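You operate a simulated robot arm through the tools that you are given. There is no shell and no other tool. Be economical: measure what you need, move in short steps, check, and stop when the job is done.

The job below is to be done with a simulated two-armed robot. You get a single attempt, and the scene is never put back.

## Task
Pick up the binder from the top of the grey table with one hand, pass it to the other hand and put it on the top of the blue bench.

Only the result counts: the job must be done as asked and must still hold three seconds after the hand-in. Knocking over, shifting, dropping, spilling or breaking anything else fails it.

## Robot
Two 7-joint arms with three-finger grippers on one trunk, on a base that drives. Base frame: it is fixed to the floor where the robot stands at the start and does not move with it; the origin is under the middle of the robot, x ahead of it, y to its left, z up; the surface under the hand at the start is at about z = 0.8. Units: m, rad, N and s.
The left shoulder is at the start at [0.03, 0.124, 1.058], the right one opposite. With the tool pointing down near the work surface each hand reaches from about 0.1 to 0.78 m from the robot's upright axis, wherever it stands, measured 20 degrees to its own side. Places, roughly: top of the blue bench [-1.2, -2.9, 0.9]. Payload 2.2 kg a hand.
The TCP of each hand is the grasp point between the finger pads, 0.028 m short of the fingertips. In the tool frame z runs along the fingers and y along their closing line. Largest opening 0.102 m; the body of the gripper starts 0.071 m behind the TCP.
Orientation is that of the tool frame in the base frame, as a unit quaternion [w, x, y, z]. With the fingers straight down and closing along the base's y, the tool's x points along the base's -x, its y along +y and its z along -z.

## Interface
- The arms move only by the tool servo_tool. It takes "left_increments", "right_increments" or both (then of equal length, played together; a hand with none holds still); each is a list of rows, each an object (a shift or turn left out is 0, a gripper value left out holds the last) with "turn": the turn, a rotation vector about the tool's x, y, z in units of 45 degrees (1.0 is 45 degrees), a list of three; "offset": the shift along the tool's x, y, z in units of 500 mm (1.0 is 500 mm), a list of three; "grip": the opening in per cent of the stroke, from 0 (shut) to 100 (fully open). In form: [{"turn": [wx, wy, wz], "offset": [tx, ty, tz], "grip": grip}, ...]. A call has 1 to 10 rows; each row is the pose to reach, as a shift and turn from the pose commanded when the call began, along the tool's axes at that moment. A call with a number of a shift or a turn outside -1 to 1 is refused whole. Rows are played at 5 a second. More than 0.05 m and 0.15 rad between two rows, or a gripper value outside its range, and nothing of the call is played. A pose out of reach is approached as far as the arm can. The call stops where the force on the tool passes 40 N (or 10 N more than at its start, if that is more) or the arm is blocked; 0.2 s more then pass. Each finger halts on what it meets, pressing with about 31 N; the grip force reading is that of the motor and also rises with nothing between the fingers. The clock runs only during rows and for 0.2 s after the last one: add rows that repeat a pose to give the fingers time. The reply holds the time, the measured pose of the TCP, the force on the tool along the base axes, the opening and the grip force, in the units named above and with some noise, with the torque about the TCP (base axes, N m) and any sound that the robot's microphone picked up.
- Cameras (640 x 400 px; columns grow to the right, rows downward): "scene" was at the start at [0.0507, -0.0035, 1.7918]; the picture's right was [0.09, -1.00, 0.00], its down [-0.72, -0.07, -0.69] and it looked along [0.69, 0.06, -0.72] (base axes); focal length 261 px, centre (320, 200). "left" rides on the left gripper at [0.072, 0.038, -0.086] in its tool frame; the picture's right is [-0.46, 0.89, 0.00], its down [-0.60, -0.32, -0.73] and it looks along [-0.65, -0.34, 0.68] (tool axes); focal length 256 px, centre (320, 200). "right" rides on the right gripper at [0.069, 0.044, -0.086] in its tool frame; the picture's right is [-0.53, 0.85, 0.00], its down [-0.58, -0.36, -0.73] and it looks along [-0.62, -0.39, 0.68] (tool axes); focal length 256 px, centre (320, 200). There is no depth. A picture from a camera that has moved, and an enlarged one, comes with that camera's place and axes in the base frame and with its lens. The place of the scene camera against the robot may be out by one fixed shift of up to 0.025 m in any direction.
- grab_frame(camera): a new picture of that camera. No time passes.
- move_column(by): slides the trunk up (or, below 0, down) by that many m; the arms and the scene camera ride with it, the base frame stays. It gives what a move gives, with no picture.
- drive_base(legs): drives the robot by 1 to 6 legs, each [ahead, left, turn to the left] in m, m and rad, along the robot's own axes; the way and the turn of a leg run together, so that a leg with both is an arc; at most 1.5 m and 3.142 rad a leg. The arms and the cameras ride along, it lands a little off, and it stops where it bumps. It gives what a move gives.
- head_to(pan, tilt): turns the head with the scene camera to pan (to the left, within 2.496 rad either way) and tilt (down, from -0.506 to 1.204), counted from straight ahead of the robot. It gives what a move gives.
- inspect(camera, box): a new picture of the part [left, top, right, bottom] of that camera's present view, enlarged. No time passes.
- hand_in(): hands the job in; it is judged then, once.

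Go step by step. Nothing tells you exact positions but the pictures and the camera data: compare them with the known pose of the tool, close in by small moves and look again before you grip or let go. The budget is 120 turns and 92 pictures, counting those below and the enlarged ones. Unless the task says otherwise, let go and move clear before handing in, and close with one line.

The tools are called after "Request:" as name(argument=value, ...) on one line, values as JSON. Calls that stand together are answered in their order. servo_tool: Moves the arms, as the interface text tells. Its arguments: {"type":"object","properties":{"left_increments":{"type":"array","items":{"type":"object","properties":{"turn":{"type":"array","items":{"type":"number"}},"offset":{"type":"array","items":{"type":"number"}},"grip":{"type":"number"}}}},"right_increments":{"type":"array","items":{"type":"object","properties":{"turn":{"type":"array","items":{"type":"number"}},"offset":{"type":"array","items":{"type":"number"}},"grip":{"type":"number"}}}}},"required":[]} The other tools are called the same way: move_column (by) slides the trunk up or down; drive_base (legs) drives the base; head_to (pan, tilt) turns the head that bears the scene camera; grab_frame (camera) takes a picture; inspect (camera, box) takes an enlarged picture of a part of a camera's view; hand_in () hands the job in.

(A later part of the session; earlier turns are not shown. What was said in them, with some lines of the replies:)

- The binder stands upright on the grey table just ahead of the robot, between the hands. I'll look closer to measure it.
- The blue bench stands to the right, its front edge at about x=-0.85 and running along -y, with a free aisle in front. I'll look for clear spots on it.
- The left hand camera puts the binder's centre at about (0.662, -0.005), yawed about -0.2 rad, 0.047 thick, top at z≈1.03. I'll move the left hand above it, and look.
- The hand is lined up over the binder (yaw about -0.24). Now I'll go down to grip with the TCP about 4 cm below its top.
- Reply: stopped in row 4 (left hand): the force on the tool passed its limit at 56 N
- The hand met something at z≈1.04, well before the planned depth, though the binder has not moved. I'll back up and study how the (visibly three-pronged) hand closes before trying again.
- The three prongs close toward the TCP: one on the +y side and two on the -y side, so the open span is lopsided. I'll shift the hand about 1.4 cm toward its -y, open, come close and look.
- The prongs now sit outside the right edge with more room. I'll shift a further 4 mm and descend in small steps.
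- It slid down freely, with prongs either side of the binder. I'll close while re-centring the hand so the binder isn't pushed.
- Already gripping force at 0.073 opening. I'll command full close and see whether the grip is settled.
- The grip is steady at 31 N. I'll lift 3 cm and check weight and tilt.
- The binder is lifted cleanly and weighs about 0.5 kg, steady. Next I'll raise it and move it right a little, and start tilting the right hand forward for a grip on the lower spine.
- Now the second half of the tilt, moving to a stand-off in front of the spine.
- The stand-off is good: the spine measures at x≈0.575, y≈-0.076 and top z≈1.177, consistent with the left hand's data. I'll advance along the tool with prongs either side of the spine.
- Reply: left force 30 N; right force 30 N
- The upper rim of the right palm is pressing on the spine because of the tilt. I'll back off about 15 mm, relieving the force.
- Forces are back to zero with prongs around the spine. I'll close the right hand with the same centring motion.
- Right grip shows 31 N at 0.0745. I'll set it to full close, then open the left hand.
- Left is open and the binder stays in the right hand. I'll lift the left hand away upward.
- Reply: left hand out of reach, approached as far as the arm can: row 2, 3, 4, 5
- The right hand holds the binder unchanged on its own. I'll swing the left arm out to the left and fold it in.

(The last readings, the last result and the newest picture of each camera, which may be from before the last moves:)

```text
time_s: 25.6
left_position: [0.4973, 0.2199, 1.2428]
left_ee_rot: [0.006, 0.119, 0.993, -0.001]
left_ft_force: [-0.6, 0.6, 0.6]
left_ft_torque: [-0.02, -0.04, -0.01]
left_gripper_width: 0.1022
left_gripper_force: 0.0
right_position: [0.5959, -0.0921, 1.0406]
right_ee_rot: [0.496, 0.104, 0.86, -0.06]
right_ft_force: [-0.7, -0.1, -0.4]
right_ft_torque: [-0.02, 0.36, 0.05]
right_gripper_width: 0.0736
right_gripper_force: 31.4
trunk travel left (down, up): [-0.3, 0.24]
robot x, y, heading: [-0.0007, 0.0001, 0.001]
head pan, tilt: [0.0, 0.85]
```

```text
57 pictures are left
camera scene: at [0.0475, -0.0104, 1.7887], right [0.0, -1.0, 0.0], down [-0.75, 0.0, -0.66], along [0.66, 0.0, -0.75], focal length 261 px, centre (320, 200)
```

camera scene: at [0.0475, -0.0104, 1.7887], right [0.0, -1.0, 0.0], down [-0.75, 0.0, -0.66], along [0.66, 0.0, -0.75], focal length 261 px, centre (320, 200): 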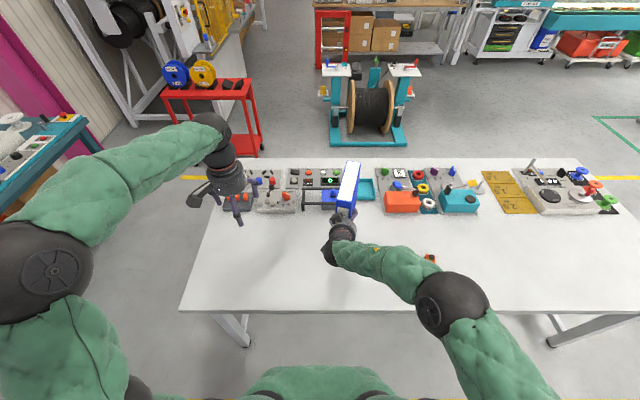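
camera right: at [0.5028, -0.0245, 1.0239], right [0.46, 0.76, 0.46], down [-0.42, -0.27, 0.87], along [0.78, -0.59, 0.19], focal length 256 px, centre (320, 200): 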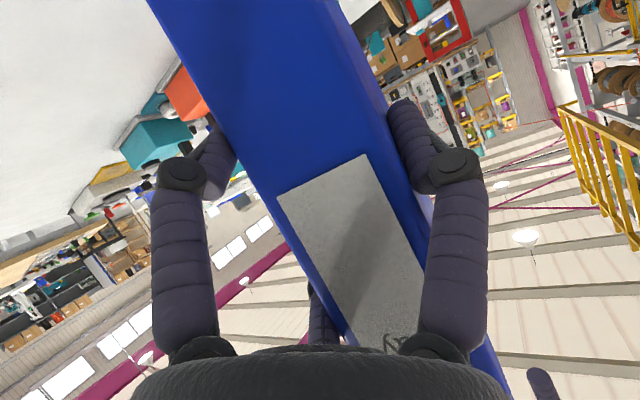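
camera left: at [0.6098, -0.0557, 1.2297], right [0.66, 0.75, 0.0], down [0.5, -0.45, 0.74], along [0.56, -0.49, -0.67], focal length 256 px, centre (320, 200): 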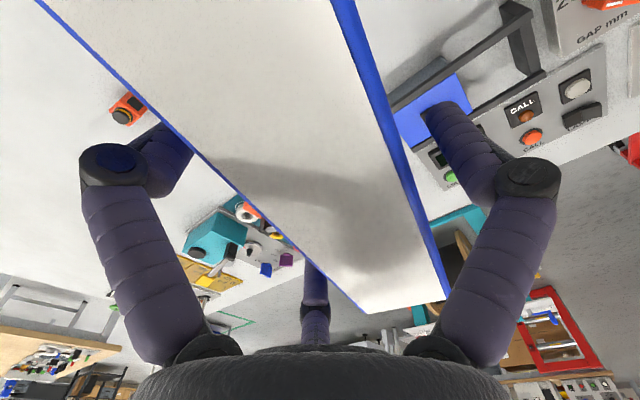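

Now I'll raise the trunk for carrying height and look behind before reversing.

Request:
move_column(by=0.2)

Request:
head_to(pan=-2.45, tilt=0.75)

Request:
grab_frame(camera="scene")

Request:
head_to(pan=-1.57, tilt=0.6)

Request:
grab_frame(camera="scene")

```text
time_s: 27.8
left_position: [0.4997, 0.2187, 1.4426]
left_ee_rot: [0.006, 0.119, 0.993, -0.001]
left_ft_force: [-0.1, -0.2, 0.6]
left_ft_torque: [0.0, 0.03, 0.0]
left_gripper_width: 0.1022
left_gripper_force: 0.1
right_position: [0.5979, -0.0934, 1.2383]
right_ee_rot: [0.494, 0.104, 0.861, -0.06]
right_ft_force: [-1.2, 0.7, -5.3]
right_ft_torque: [0.02, 0.38, -0.01]
right_gripper_width: 0.0732
right_gripper_force: 31.1
trunk travel left (down, up): [-0.5, 0.04]
robot x, y, heading: [-0.0005, -0.0009, -0.001]
head pan, tilt: [0.0, 0.85]
```

```text
time_s: 30.0
left_position: [0.4987, 0.2185, 1.444]
left_ee_rot: [0.005, 0.119, 0.993, -0.001]
left_ft_force: [0.3, -0.3, 0.0]
left_ft_torque: [-0.01, -0.01, -0.02]
left_gripper_width: 0.102
left_gripper_force: 0.1
right_position: [0.5974, -0.0935, 1.2404]
right_ee_rot: [0.495, 0.104, 0.861, -0.06]
right_ft_force: [0.4, 0.7, -5.1]
right_ft_torque: [0.04, 0.33, 0.01]
right_gripper_width: 0.0733
right_gripper_force: 31.0
trunk travel left (down, up): [-0.5, 0.04]
robot x, y, heading: [0.0008, 0.0028, 0.002]
head pan, tilt: [-2.45, 0.75]
```

```text
56 pictures are left
camera scene: at [-0.0922, -0.0637, 1.9967], right [-0.64, 0.77, 0.0], down [0.52, 0.43, -0.73], along [-0.56, -0.47, -0.68], focal length 261 px, centre (320, 200)
```

scene: 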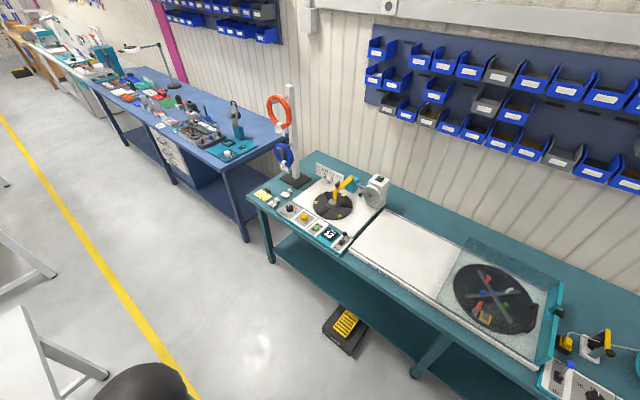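

```text
time_s: 31.2
left_position: [0.4991, 0.2198, 1.4433]
left_ee_rot: [0.007, 0.119, 0.993, -0.002]
left_ft_force: [0.1, -0.7, -0.4]
left_ft_torque: [0.0, 0.0, 0.02]
left_gripper_width: 0.1021
left_gripper_force: 0.1
right_position: [0.5975, -0.0932, 1.2402]
right_ee_rot: [0.494, 0.104, 0.861, -0.06]
right_ft_force: [-0.9, 0.8, -5.9]
right_ft_torque: [0.03, 0.33, 0.02]
right_gripper_width: 0.0729
right_gripper_force: 31.1
trunk travel left (down, up): [-0.5, 0.04]
robot x, y, heading: [-0.0008, 0.0015, 0.0]
head pan, tilt: [-1.571, 0.6]
```

```text
55 pictures are left
camera scene: at [-0.0285, -0.0992, 2.0096], right [-1.0, 0.0, 0.0], down [0.0, 0.57, -0.82], along [0.0, -0.82, -0.57], focal length 261 px, centre (320, 200)
```

scene: 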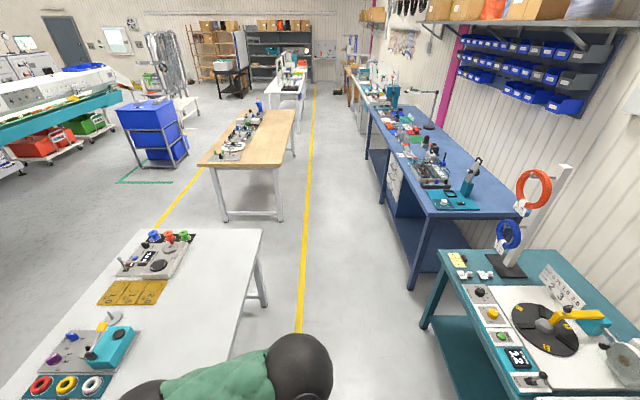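

The aisle is clear (x from -0.86 to 0.45); a foot pedal lies under the teal bench at about (-0.77, -0.4), which I'll avoid. I'll back up 0.2 m, turn right and drive down the aisle.

Request:
drive_base(legs=[[-0.2, 0, 0], [0, 0, -1.571], [1.2, 0, 0]])

Request:
head_to(pan=-0.7, tilt=0.7)

Request:
grab_frame(camera="scene")

```text
time_s: 42.3
left_position: [-0.01, -1.6812, 1.4427]
left_ee_rot: [0.003, 0.791, 0.611, -0.005]
left_ft_force: [0.0, -0.3, 0.5]
left_ft_torque: [0.01, -0.01, 0.0]
left_gripper_width: 0.1021
left_gripper_force: 0.0
right_position: [-0.3241, -1.7753, 1.2406]
right_ee_rot: [0.304, 0.686, 0.529, -0.396]
right_ft_force: [0.2, -0.6, -4.7]
right_ft_torque: [0.39, -0.02, -0.01]
right_gripper_width: 0.0729
right_gripper_force: 31.5
trunk travel left (down, up): [-0.5, 0.04]
robot x, y, heading: [-0.2193, -1.1758, -1.583]
head pan, tilt: [-1.571, 0.6]
```

```text
time_s: 43.5
left_position: [-0.0097, -1.68, 1.4442]
left_ee_rot: [0.003, 0.791, 0.611, -0.006]
left_ft_force: [-0.8, -0.2, 1.2]
left_ft_torque: [0.01, -0.04, 0.02]
left_gripper_width: 0.1021
left_gripper_force: 0.0
right_position: [-0.3243, -1.775, 1.2401]
right_ee_rot: [0.304, 0.686, 0.53, -0.395]
right_ft_force: [0.6, 0.0, -4.8]
right_ft_torque: [0.37, 0.01, -0.01]
right_gripper_width: 0.0728
right_gripper_force: 31.2
trunk travel left (down, up): [-0.5, 0.04]
robot x, y, heading: [-0.2217, -1.1805, -1.588]
head pan, tilt: [-0.7, 0.7]
```

```text
54 pictures are left
camera scene: at [-0.2758, -1.2247, 2.0009], right [-0.75, 0.66, 0.0], down [0.42, 0.49, -0.76], along [-0.5, -0.58, -0.64], focal length 261 px, centre (320, 200)
```

scene: 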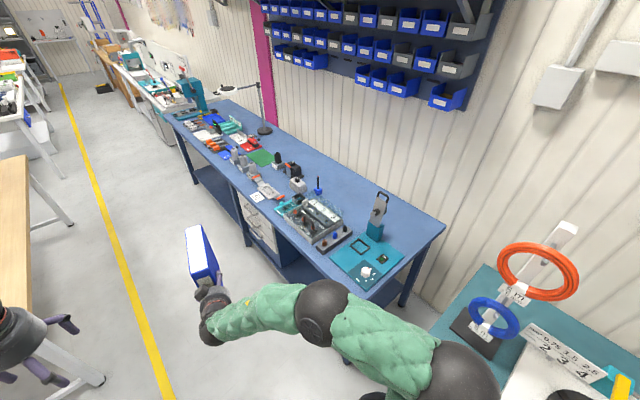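

The free strip at the back of the bench's near end (x from -1.2 to -1.5, y≈-1.63, beside the tower and behind the low teal pad) suits the binder. I'll move to face it, with the binder aligned along -x.

Request:
drive_base(legs=[[0.37, -0.08, 0], [0, 0, -1.312]])

Request:
head_to(pan=-0.1, tilt=0.75)

Request:
grab_frame(camera="scene")

Request:
grab_frame(camera="right")

```text
time_s: 49.0
left_position: [-0.7248, -1.8929, 1.4434]
left_ee_rot: [-0.001, 1.0, 0.02, -0.006]
left_ft_force: [0.1, -0.2, 0.4]
left_ft_torque: [-0.07, 0.01, -0.01]
left_gripper_width: 0.1023
left_gripper_force: 0.1
right_position: [-0.9062, -1.6201, 1.24]
right_ee_rot: [0.01, 0.866, 0.017, -0.499]
right_ft_force: [0.7, 0.0, -5.6]
right_ft_torque: [0.07, -0.37, -0.02]
right_gripper_width: 0.0732
right_gripper_force: 30.7
trunk travel left (down, up): [-0.5, 0.04]
robot x, y, heading: [-0.3111, -1.5454, -2.861]
head pan, tilt: [-0.7, 0.7]
```

```text
time_s: 50.0
left_position: [-0.7256, -1.8919, 1.4429]
left_ee_rot: [-0.001, 1.0, 0.02, -0.006]
left_ft_force: [0.3, 0.3, 0.7]
left_ft_torque: [0.01, 0.02, 0.03]
left_gripper_width: 0.1021
left_gripper_force: 0.0
right_position: [-0.9066, -1.6197, 1.2401]
right_ee_rot: [0.009, 0.867, 0.016, -0.498]
right_ft_force: [-0.6, 0.1, -5.4]
right_ft_torque: [0.08, -0.4, 0.0]
right_gripper_width: 0.073
right_gripper_force: 30.9
trunk travel left (down, up): [-0.5, 0.04]
robot x, y, heading: [-0.306, -1.5428, -2.869]
head pan, tilt: [-0.099, 0.75]
```

```text
53 pictures are left
camera scene: at [-0.3596, -1.5628, 1.9967], right [-0.18, 0.98, 0.0], down [0.67, 0.12, -0.73], along [-0.72, -0.13, -0.68], focal length 261 px, centre (320, 200)
```

scene: 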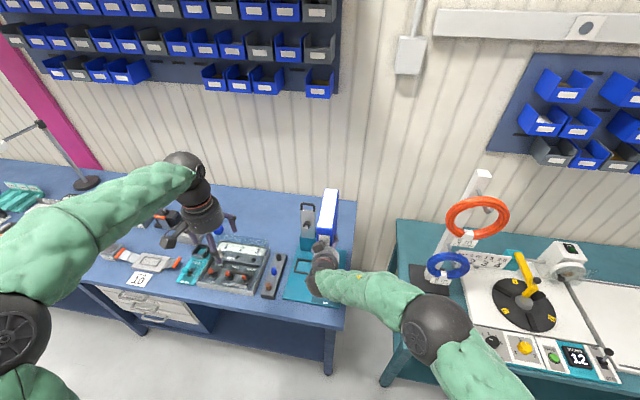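

```text
52 pictures are left
camera right: at [-0.7956, -1.6582, 1.2238], right [-0.24, -0.86, 0.46], down [0.33, 0.38, 0.87], along [-0.91, 0.36, 0.19], focal length 256 px, centre (320, 200)
```

right: 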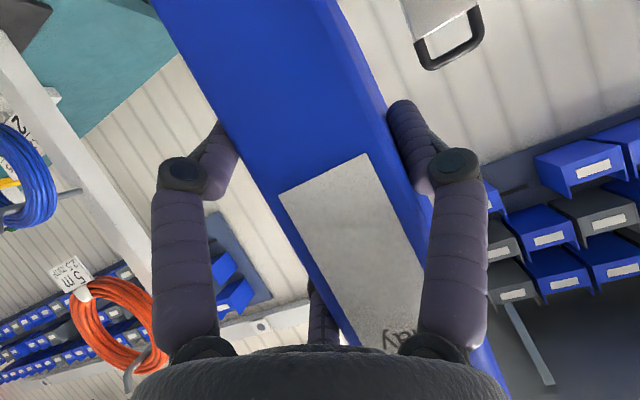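

The binder is now over the bench front, pointing along -x at y≈-1.63. I'll zoom in to measure the landing area.

Request:
inspect(camera="scene", box=[230, 170, 400, 350])

```text
2.22 times, centred on (315, 260) of scene
camera zoom: at [-0.3596, -1.5628, 1.9967], right [-0.18, 0.98, 0.0], down [0.67, 0.12, -0.73], along [-0.72, -0.13, -0.68], focal length 579 px, centre (331, 67)
```

zoom: 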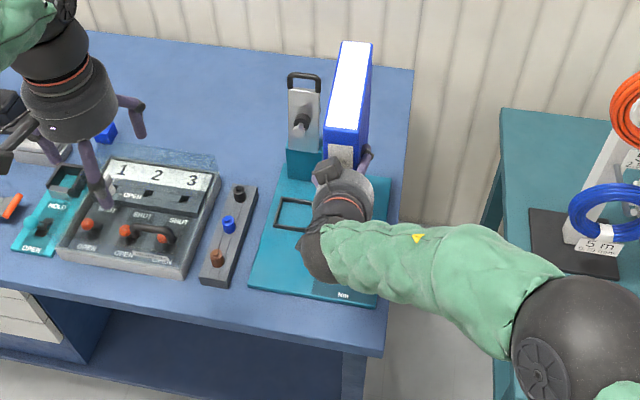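

The landing strip is clear: pad back edge at x≈-1.18, tower base at y≤-1.73, bench end at y≈-1.545. I'll extend the arm 0.26 m along -x at carrying height.

Request:
servo_tool(right_increments=[{"offset": [-0.0327, -0.0054, 0.056]}, {"offset": [-0.0654, -0.0108, 0.112]}, {"offset": [-0.0981, -0.0162, 0.168]}, {"offset": [-0.1308, -0.0216, 0.224]}, {"offset": [-0.1635, -0.027, 0.28]}, {"offset": [-0.1962, -0.0324, 0.336]}, {"offset": [-0.2289, -0.0378, 0.392]}, {"offset": [-0.2616, -0.0432, 0.448]}, {"offset": [-0.2616, -0.0432, 0.448]}])

Request:
grab_frame(camera="scene")

```text
time_s: 52.0
left_position: [-0.7268, -1.8919, 1.4428]
left_ee_rot: [-0.001, 1.0, 0.021, -0.007]
left_ft_force: [1.0, -0.4, 0.2]
left_ft_torque: [-0.01, 0.04, -0.01]
left_gripper_width: 0.102
left_gripper_force: 0.1
right_position: [-1.1664, -1.608, 1.2382]
right_ee_rot: [0.01, 0.867, 0.017, -0.499]
right_ft_force: [0.3, -0.6, -5.6]
right_ft_torque: [0.05, -0.34, -0.01]
right_gripper_width: 0.0731
right_gripper_force: 30.7
trunk travel left (down, up): [-0.5, 0.04]
robot x, y, heading: [-0.3087, -1.5447, -2.862]
head pan, tilt: [-0.099, 0.75]
```

```text
50 pictures are left
camera scene: at [-0.3586, -1.5628, 1.9967], right [-0.18, 0.98, 0.0], down [0.67, 0.12, -0.73], along [-0.72, -0.13, -0.68], focal length 261 px, centre (320, 200)
```

scene: 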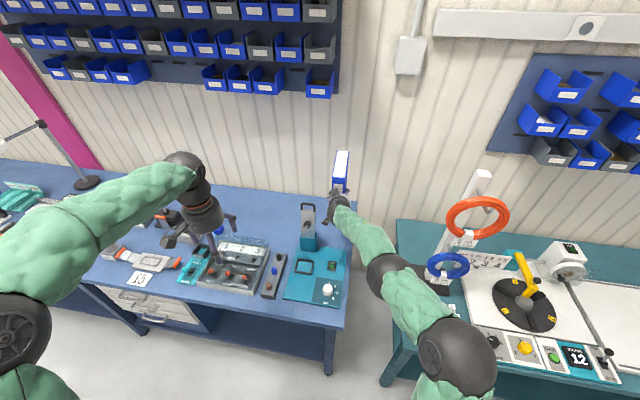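

The arm reaches well and stays clear of the coil stand. I'll drive 0.1 m more toward the bench and check from the right-hand and scene views.

Request:
drive_base(legs=[[0.099, -0.028, 0]])

Request:
head_to(pan=-0.2, tilt=0.75)

Request:
inspect(camera="scene", box=[190, 110, 420, 340])

Request:
grab_frame(camera="right")

```text
time_s: 53.2
left_position: [-0.8282, -1.8915, 1.4427]
left_ee_rot: [-0.001, 1.0, 0.02, -0.006]
left_ft_force: [-0.3, -0.9, -0.4]
left_ft_torque: [0.02, -0.05, 0.0]
left_gripper_width: 0.1019
left_gripper_force: 0.1
right_position: [-1.2673, -1.6061, 1.238]
right_ee_rot: [0.009, 0.867, 0.016, -0.498]
right_ft_force: [-0.1, -0.1, -5.7]
right_ft_torque: [0.1, -0.35, 0.0]
right_gripper_width: 0.0728
right_gripper_force: 30.7
trunk travel left (down, up): [-0.5, 0.04]
robot x, y, heading: [-0.4087, -1.5454, -2.864]
head pan, tilt: [-0.099, 0.75]
```

```text
time_s: 53.8
left_position: [-0.8296, -1.8922, 1.4433]
left_ee_rot: [-0.001, 1.0, 0.02, -0.006]
left_ft_force: [-0.4, 0.0, 0.3]
left_ft_torque: [-0.01, -0.03, -0.03]
left_gripper_width: 0.1016
left_gripper_force: 0.0
right_position: [-1.2688, -1.6063, 1.2366]
right_ee_rot: [0.009, 0.868, 0.016, -0.497]
right_ft_force: [0.0, -0.7, -6.2]
right_ft_torque: [0.07, -0.37, 0.0]
right_gripper_width: 0.0731
right_gripper_force: 30.9
trunk travel left (down, up): [-0.5, 0.04]
robot x, y, heading: [-0.4044, -1.5425, -2.863]
head pan, tilt: [-0.201, 0.75]
```

```text
1.74 times, centred on (305, 225) of scene
camera zoom: at [-0.4633, -1.5542, 1.9966], right [-0.08, 1.0, 0.0], down [0.68, 0.05, -0.73], along [-0.73, -0.06, -0.68], focal length 453 px, centre (346, 156)
```

zoom: 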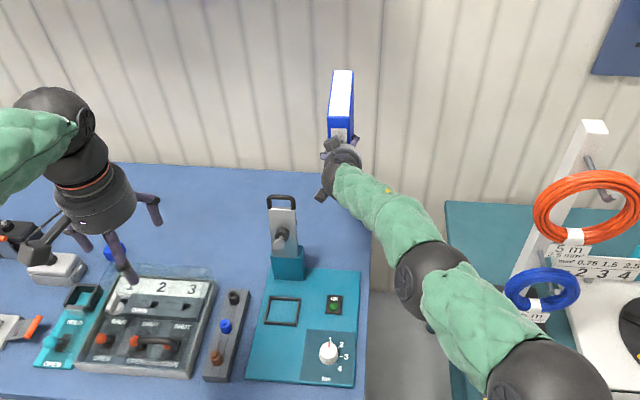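

```text
48 pictures are left
camera right: at [-1.157, -1.6461, 1.2203], right [-0.24, -0.86, 0.46], down [0.33, 0.38, 0.87], along [-0.91, 0.36, 0.19], focal length 256 px, centre (320, 200)
```

right: 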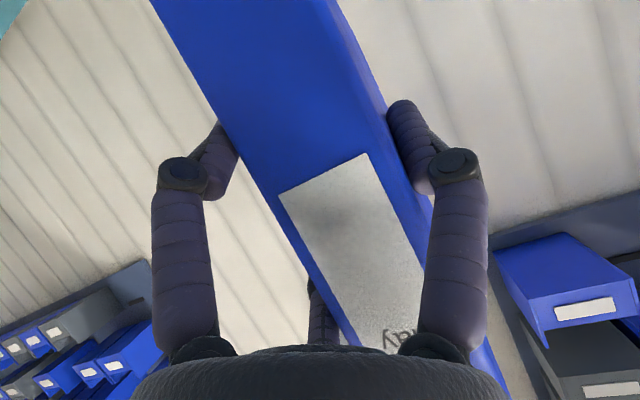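

Everything is lined up: binder centre about (-1.335, -1.62). I'll nudge 12 mm away from the bench end, lower the trunk partway and look.

Request:
servo_tool(right_increments=[{"offset": [0, 0.024, 0]}, {"offset": [0, 0.024, 0]}])

Request:
move_column(by=-0.14)

Request:
grab_frame(camera="scene")

Request:
grab_frame(camera="right")

```text
time_s: 54.4
left_position: [-0.8273, -1.8902, 1.4442]
left_ee_rot: [-0.002, 1.0, 0.018, -0.006]
left_ft_force: [0.4, -0.4, 0.5]
left_ft_torque: [-0.01, 0.02, 0.0]
left_gripper_width: 0.1019
left_gripper_force: 0.1
right_position: [-1.2676, -1.6194, 1.2372]
right_ee_rot: [0.009, 0.867, 0.015, -0.498]
right_ft_force: [-0.4, 0.0, -5.9]
right_ft_torque: [0.06, -0.36, 0.01]
right_gripper_width: 0.0731
right_gripper_force: 30.9
trunk travel left (down, up): [-0.5, 0.04]
robot x, y, heading: [-0.4037, -1.5472, -2.867]
head pan, tilt: [-0.201, 0.75]
```

```text
time_s: 56.1
left_position: [-0.8265, -1.8908, 1.3041]
left_ee_rot: [-0.001, 1.0, 0.019, -0.005]
left_ft_force: [-0.5, 0.7, -0.8]
left_ft_torque: [0.0, -0.01, 0.01]
left_gripper_width: 0.1021
left_gripper_force: 0.1
right_position: [-1.267, -1.6188, 1.0974]
right_ee_rot: [0.009, 0.866, 0.016, -0.499]
right_ft_force: [0.5, 0.4, -4.6]
right_ft_torque: [0.1, -0.33, -0.02]
right_gripper_width: 0.0729
right_gripper_force: 30.4
trunk travel left (down, up): [-0.36, 0.18]
robot x, y, heading: [-0.4061, -1.5482, -2.864]
head pan, tilt: [-0.201, 0.75]
```

```text
47 pictures are left
camera scene: at [-0.461, -1.554, 1.8568], right [-0.08, 1.0, 0.0], down [0.68, 0.05, -0.73], along [-0.73, -0.06, -0.68], focal length 261 px, centre (320, 200)
```

scene: 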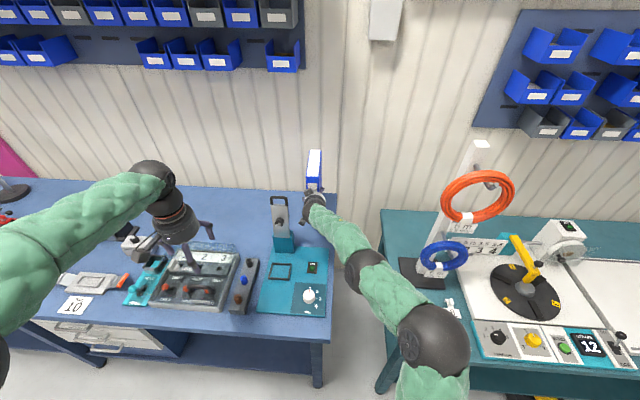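

```text
46 pictures are left
camera right: at [-1.1563, -1.6584, 1.0828], right [-0.24, -0.85, 0.46], down [0.33, 0.38, 0.87], along [-0.91, 0.36, 0.19], focal length 256 px, centre (320, 200)
```

right: 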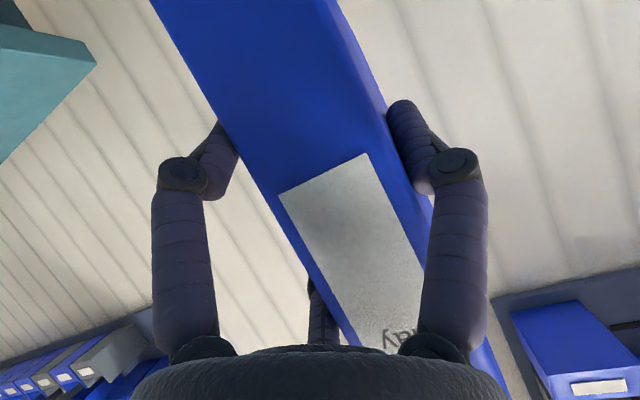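

Clear so far. I'll lower another 8 cm, to just above the surface.

Request:
move_column(by=-0.08)

Request:
grab_frame(camera="scene")

Request:
inspect(camera="scene", box=[240, 120, 400, 320])

Request:
grab_frame(camera="right")

```text
time_s: 57.3
left_position: [-0.8279, -1.8916, 1.2242]
left_ee_rot: [-0.001, 1.0, 0.019, -0.006]
left_ft_force: [-0.7, -0.2, -0.3]
left_ft_torque: [0.04, -0.01, 0.01]
left_gripper_width: 0.1021
left_gripper_force: 0.1
right_position: [-1.267, -1.6194, 1.0183]
right_ee_rot: [0.009, 0.867, 0.016, -0.498]
right_ft_force: [-0.3, 0.4, -5.0]
right_ft_torque: [0.05, -0.38, -0.02]
right_gripper_width: 0.0731
right_gripper_force: 31.1
trunk travel left (down, up): [-0.28, 0.26]
robot x, y, heading: [-0.4043, -1.5434, -2.867]
head pan, tilt: [-0.201, 0.75]
```

```text
45 pictures are left
camera scene: at [-0.4609, -1.5539, 1.7768], right [-0.08, 1.0, 0.0], down [0.68, 0.05, -0.73], along [-0.73, -0.06, -0.68], focal length 261 px, centre (320, 200)
```

scene: 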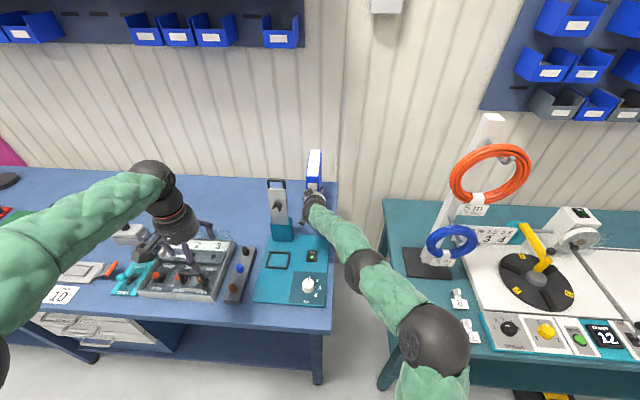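

```text
2.00 times, centred on (320, 220) of scene
camera zoom: at [-0.4609, -1.5539, 1.7768], right [-0.08, 1.0, 0.0], down [0.68, 0.05, -0.73], along [-0.73, -0.06, -0.68], focal length 521 px, centre (320, 160)
```

zoom: 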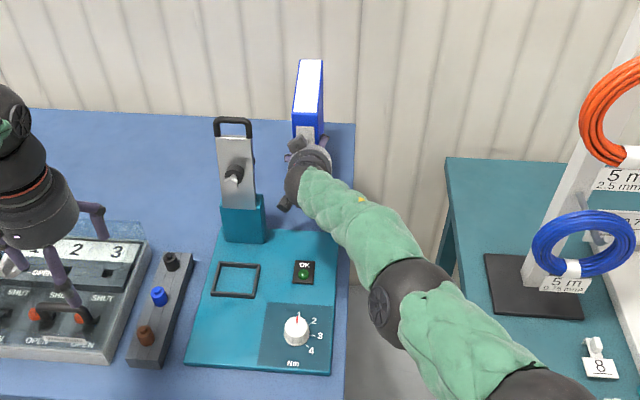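

```text
43 pictures are left
camera right: at [-1.1562, -1.6584, 1.0029], right [-0.24, -0.85, 0.46], down [0.33, 0.38, 0.87], along [-0.91, 0.36, 0.19], focal length 256 px, centre (320, 200)
```

right: 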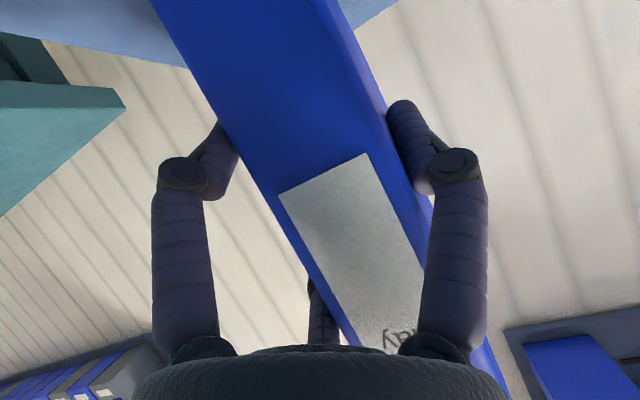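

The bench's end edge (y≈-1.534) and back edge (x≈-1.53) leave good margins; the bottom is about 2.5 cm above the top. I'll lower in small steps and watch for contact.

Request:
servo_tool(right_increments=[{"offset": [0.0086, 0, 0.005]}, {"offset": [0.0173, 0, 0.0101]}, {"offset": [0.0259, 0, 0.0151]}, {"offset": [0.0345, 0, 0.0202]}, {"offset": [0.0345, 0, 0.0202]}])

Request:
grab_frame(camera="right")

```text
time_s: 58.5
left_position: [-0.8272, -1.8924, 1.2241]
left_ee_rot: [-0.001, 1.0, 0.019, -0.006]
left_ft_force: [-0.5, -0.5, -0.6]
left_ft_torque: [0.02, 0.01, -0.01]
left_gripper_width: 0.1019
left_gripper_force: 0.0
right_position: [-1.2671, -1.6199, 0.9982]
right_ee_rot: [0.009, 0.867, 0.016, -0.498]
right_ft_force: [-0.6, -0.1, -5.1]
right_ft_torque: [0.04, -0.37, -0.01]
right_gripper_width: 0.073
right_gripper_force: 30.8
trunk travel left (down, up): [-0.28, 0.26]
robot x, y, heading: [-0.4074, -1.5447, -2.871]
head pan, tilt: [-0.201, 0.75]
```

```text
42 pictures are left
camera right: at [-1.1561, -1.659, 0.982], right [-0.24, -0.85, 0.46], down [0.33, 0.38, 0.87], along [-0.91, 0.36, 0.19], focal length 256 px, centre (320, 200)
```

right: 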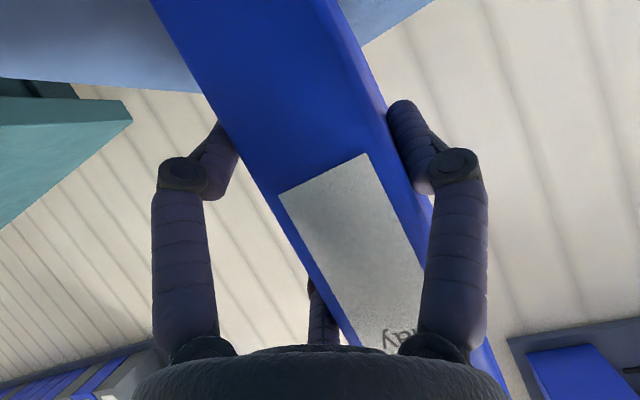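

No contact yet. I'll go on down in 3 mm steps.

Request:
servo_tool(right_increments=[{"offset": [0.0052, 0, 0.003]}, {"offset": [0.0104, 0, 0.006]}, {"offset": [0.0104, 0, 0.006]}])

Request:
servo_tool(right_increments=[{"offset": [0.0052, 0, 0.003]}, {"offset": [0.0052, 0, 0.003]}])

```text
time_s: 59.3
left_position: [-0.8285, -1.8909, 1.2228]
left_ee_rot: [0.0, 1.0, 0.019, -0.006]
left_ft_force: [-0.1, 1.4, -0.5]
left_ft_torque: [0.01, 0.01, -0.04]
left_gripper_width: 0.1022
left_gripper_force: 0.1
right_position: [-1.2674, -1.6195, 0.993]
right_ee_rot: [0.008, 0.867, 0.016, -0.498]
right_ft_force: [0.0, 0.7, -4.1]
right_ft_torque: [0.04, -0.41, 0.02]
right_gripper_width: 0.0732
right_gripper_force: 31.2
trunk travel left (down, up): [-0.28, 0.26]
robot x, y, heading: [-0.4028, -1.5439, -2.867]
head pan, tilt: [-0.201, 0.75]
```

```text
time_s: 59.9
left_position: [-0.8256, -1.8923, 1.2233]
left_ee_rot: [-0.001, 1.0, 0.019, -0.008]
left_ft_force: [0.8, 0.8, -0.5]
left_ft_torque: [0.01, 0.0, 0.01]
left_gripper_width: 0.102
left_gripper_force: 0.1
right_position: [-1.2667, -1.6199, 0.9931]
right_ee_rot: [0.009, 0.866, 0.015, -0.5]
right_ft_force: [0.8, 0.0, 5.8]
right_ft_torque: [-0.36, -0.67, 0.01]
right_gripper_width: 0.0732
right_gripper_force: 30.8
trunk travel left (down, up): [-0.28, 0.26]
robot x, y, heading: [-0.4056, -1.5426, -2.868]
head pan, tilt: [-0.201, 0.75]
```

Contact: the near-left bottom corner touches first. I'll press 2 mm more to seat it.

Request:
servo_tool(right_increments=[{"offset": [0.0035, 0, 0.002]}, {"offset": [0.0035, 0, 0.002]}])

Request:
grab_frame(camera="right")

Request:
inspect(camera="scene", box=[260, 130, 370, 250])

```text
time_s: 60.5
left_position: [-0.8246, -1.8901, 1.2238]
left_ee_rot: [-0.001, 1.0, 0.019, -0.008]
left_ft_force: [0.2, 0.2, -0.5]
left_ft_torque: [0.0, -0.01, -0.01]
left_gripper_width: 0.1022
left_gripper_force: 0.1
right_position: [-1.2667, -1.6191, 0.9925]
right_ee_rot: [0.01, 0.865, 0.015, -0.501]
right_ft_force: [0.2, -0.6, 16.4]
right_ft_torque: [-0.74, -0.89, -0.05]
right_gripper_width: 0.0728
right_gripper_force: 30.9
trunk travel left (down, up): [-0.28, 0.26]
robot x, y, heading: [-0.4067, -1.5456, -2.868]
head pan, tilt: [-0.201, 0.75]
```

```text
41 pictures are left
camera right: at [-1.1561, -1.6584, 0.9756], right [-0.23, -0.85, 0.47], down [0.33, 0.38, 0.86], along [-0.91, 0.36, 0.2], focal length 256 px, centre (320, 200)
```

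right: 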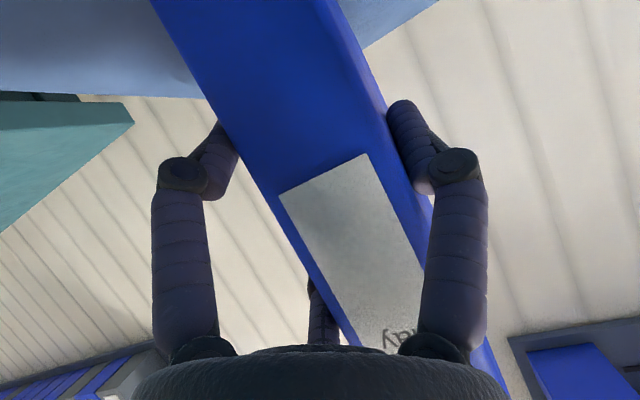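

```text
3.33 times, centred on (315, 190) of scene
camera zoom: at [-0.4581, -1.5537, 1.7769], right [-0.08, 1.0, 0.0], down [0.68, 0.05, -0.73], along [-0.73, -0.06, -0.68], focal length 869 px, centre (337, 233)
```

zoom: 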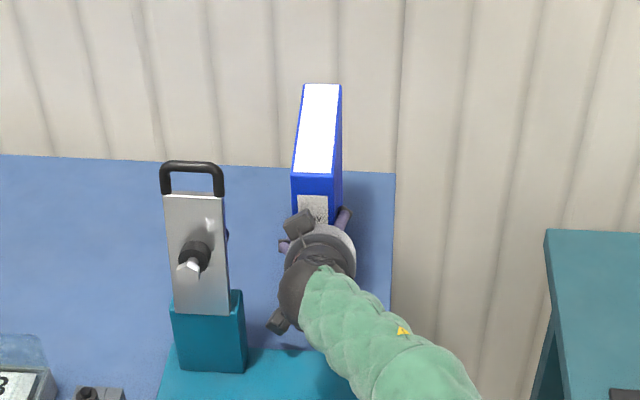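

It's seated and upright. I'll ease the load 1 mm and open the hand gently.

Request:
servo_tool(right_increments=[{"offset": [-0.0017, 0, -0.001], "grip": 76}, {"offset": [-0.0017, 0, -0.001], "grip": 80}, {"offset": [-0.0017, 0, -0.001], "grip": 90}, {"offset": [-0.0017, -0.008, -0.001], "grip": 100}, {"offset": [-0.0017, -0.016, -0.001], "grip": 100}, {"offset": [-0.0017, -0.016, -0.001], "grip": 100}])

Request:
grab_frame(camera="right")

Request:
inspect(camera="scene", box=[260, 130, 370, 250])

```text
time_s: 61.9
left_position: [-0.8268, -1.8911, 1.2233]
left_ee_rot: [0.0, 1.0, 0.019, -0.006]
left_ft_force: [-1.1, -0.5, 0.9]
left_ft_torque: [-0.02, -0.02, -0.03]
left_gripper_width: 0.1017
left_gripper_force: 0.0
right_position: [-1.2662, -1.6113, 0.9879]
right_ee_rot: [0.009, 0.866, 0.016, -0.499]
right_ft_force: [-0.2, 1.0, -0.1]
right_ft_torque: [0.01, 0.01, 0.01]
right_gripper_width: 0.1021
right_gripper_force: 0.1
trunk travel left (down, up): [-0.28, 0.26]
robot x, y, heading: [-0.4085, -1.5401, -2.866]
head pan, tilt: [-0.201, 0.75]
```

```text
39 pictures are left
camera right: at [-1.1553, -1.6502, 0.9723], right [-0.24, -0.85, 0.46], down [0.33, 0.38, 0.87], along [-0.91, 0.36, 0.19], focal length 256 px, centre (320, 200)
```

right: 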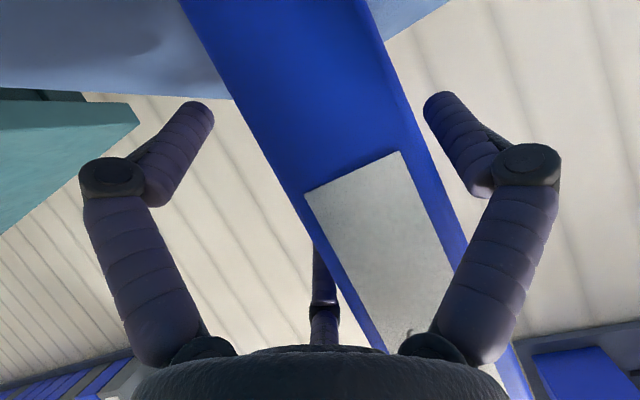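

```text
3.33 times, centred on (315, 190) of scene
camera zoom: at [-0.4603, -1.554, 1.7767], right [-0.08, 1.0, 0.0], down [0.68, 0.05, -0.73], along [-0.73, -0.06, -0.68], focal length 869 px, centre (337, 233)
```

zoom: 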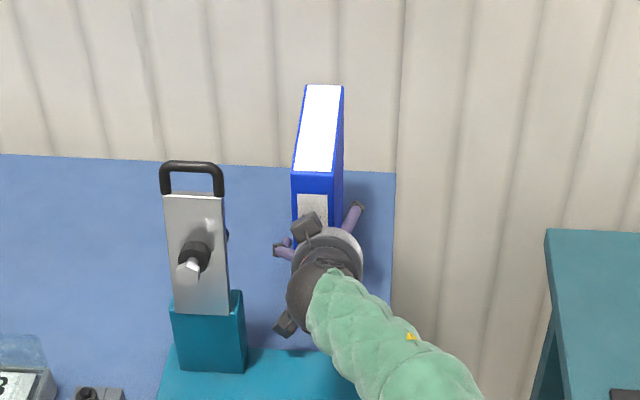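

The binder stands free on the bench. I'll back the right hand straight out along its own axis (back and up).

Request:
servo_tool(right_increments=[{"offset": [0, 0, -0.04]}, {"offset": [0, 0, -0.08]}, {"offset": [0, 0, -0.13]}, {"offset": [0, 0, -0.19]}, {"offset": [0, 0, -0.25]}, {"offset": [0, 0, -0.31]}, {"offset": [0, 0, -0.31]}])

Request:
grab_frame(camera="scene")

Request:
grab_frame(camera="right")

```text
time_s: 63.5
left_position: [-0.8273, -1.8915, 1.2241]
left_ee_rot: [-0.001, 1.0, 0.019, -0.006]
left_ft_force: [-0.2, -0.6, -0.4]
left_ft_torque: [0.0, -0.02, 0.04]
left_gripper_width: 0.1019
left_gripper_force: 0.1
right_position: [-1.1332, -1.6065, 1.0657]
right_ee_rot: [0.009, 0.867, 0.017, -0.498]
right_ft_force: [0.0, -0.6, -1.3]
right_ft_torque: [0.01, -0.02, 0.02]
right_gripper_width: 0.102
right_gripper_force: 0.0
trunk travel left (down, up): [-0.28, 0.26]
robot x, y, heading: [-0.4065, -1.5454, -2.865]
head pan, tilt: [-0.201, 0.75]
```

```text
37 pictures are left
camera scene: at [-0.4614, -1.5542, 1.7766], right [-0.08, 1.0, 0.0], down [0.68, 0.05, -0.73], along [-0.73, -0.06, -0.68], focal length 261 px, centre (320, 200)
```

scene: 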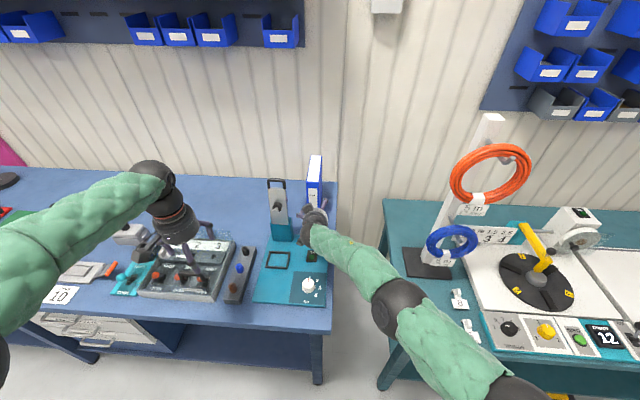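

```text
36 pictures are left
camera right: at [-1.0227, -1.645, 1.05], right [-0.24, -0.85, 0.46], down [0.33, 0.38, 0.87], along [-0.91, 0.36, 0.19], focal length 256 px, centre (320, 200)
```

right: 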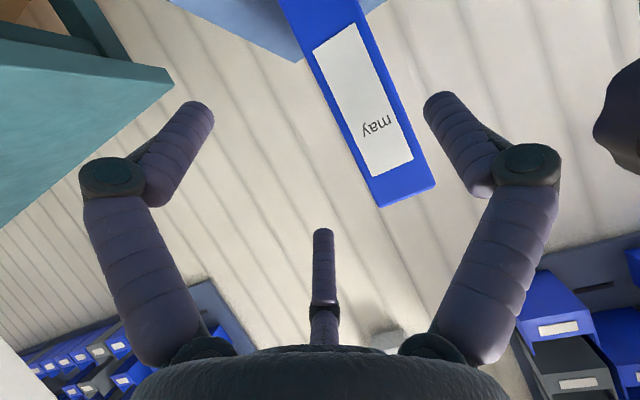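

The right hand is clear and the binder stands upright. I'll raise the trunk a bit for clearance and take a final look.

Request:
move_column(by=0.12)

Request:
grab_frame(camera="scene")

```text
time_s: 65.0
left_position: [-0.8274, -1.891, 1.3431]
left_ee_rot: [-0.001, 1.0, 0.02, -0.006]
left_ft_force: [0.3, -0.8, 0.1]
left_ft_torque: [-0.02, 0.0, 0.02]
left_gripper_width: 0.1023
left_gripper_force: 0.1
right_position: [-1.1344, -1.6059, 1.1859]
right_ee_rot: [0.009, 0.867, 0.016, -0.499]
right_ft_force: [-0.1, 0.5, 0.2]
right_ft_torque: [0.02, 0.01, -0.01]
right_gripper_width: 0.1017
right_gripper_force: 0.0
trunk travel left (down, up): [-0.4, 0.14]
robot x, y, heading: [-0.4083, -1.542, -2.867]
head pan, tilt: [-0.201, 0.75]
```

```text
35 pictures are left
camera scene: at [-0.4604, -1.554, 1.8965], right [-0.08, 1.0, 0.0], down [0.68, 0.05, -0.73], along [-0.73, -0.06, -0.68], focal length 261 px, centre (320, 200)
```

scene: 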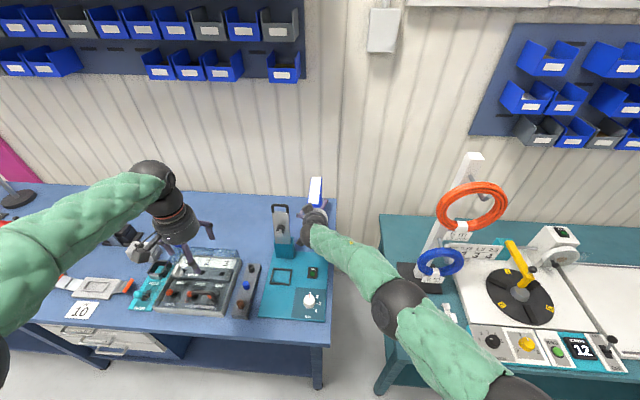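

The binder stands on the blue bench, both hands are clear and nothing else has been moved, so I'm handing in.

Request:
hand_in()

```text
The job is handed in.
```

The left hand picked the binder up from the grey table and passed it to the right hand, which stood it upright at the near end of the blue bench; in the last pictures it stood free and nothing else looked moved.
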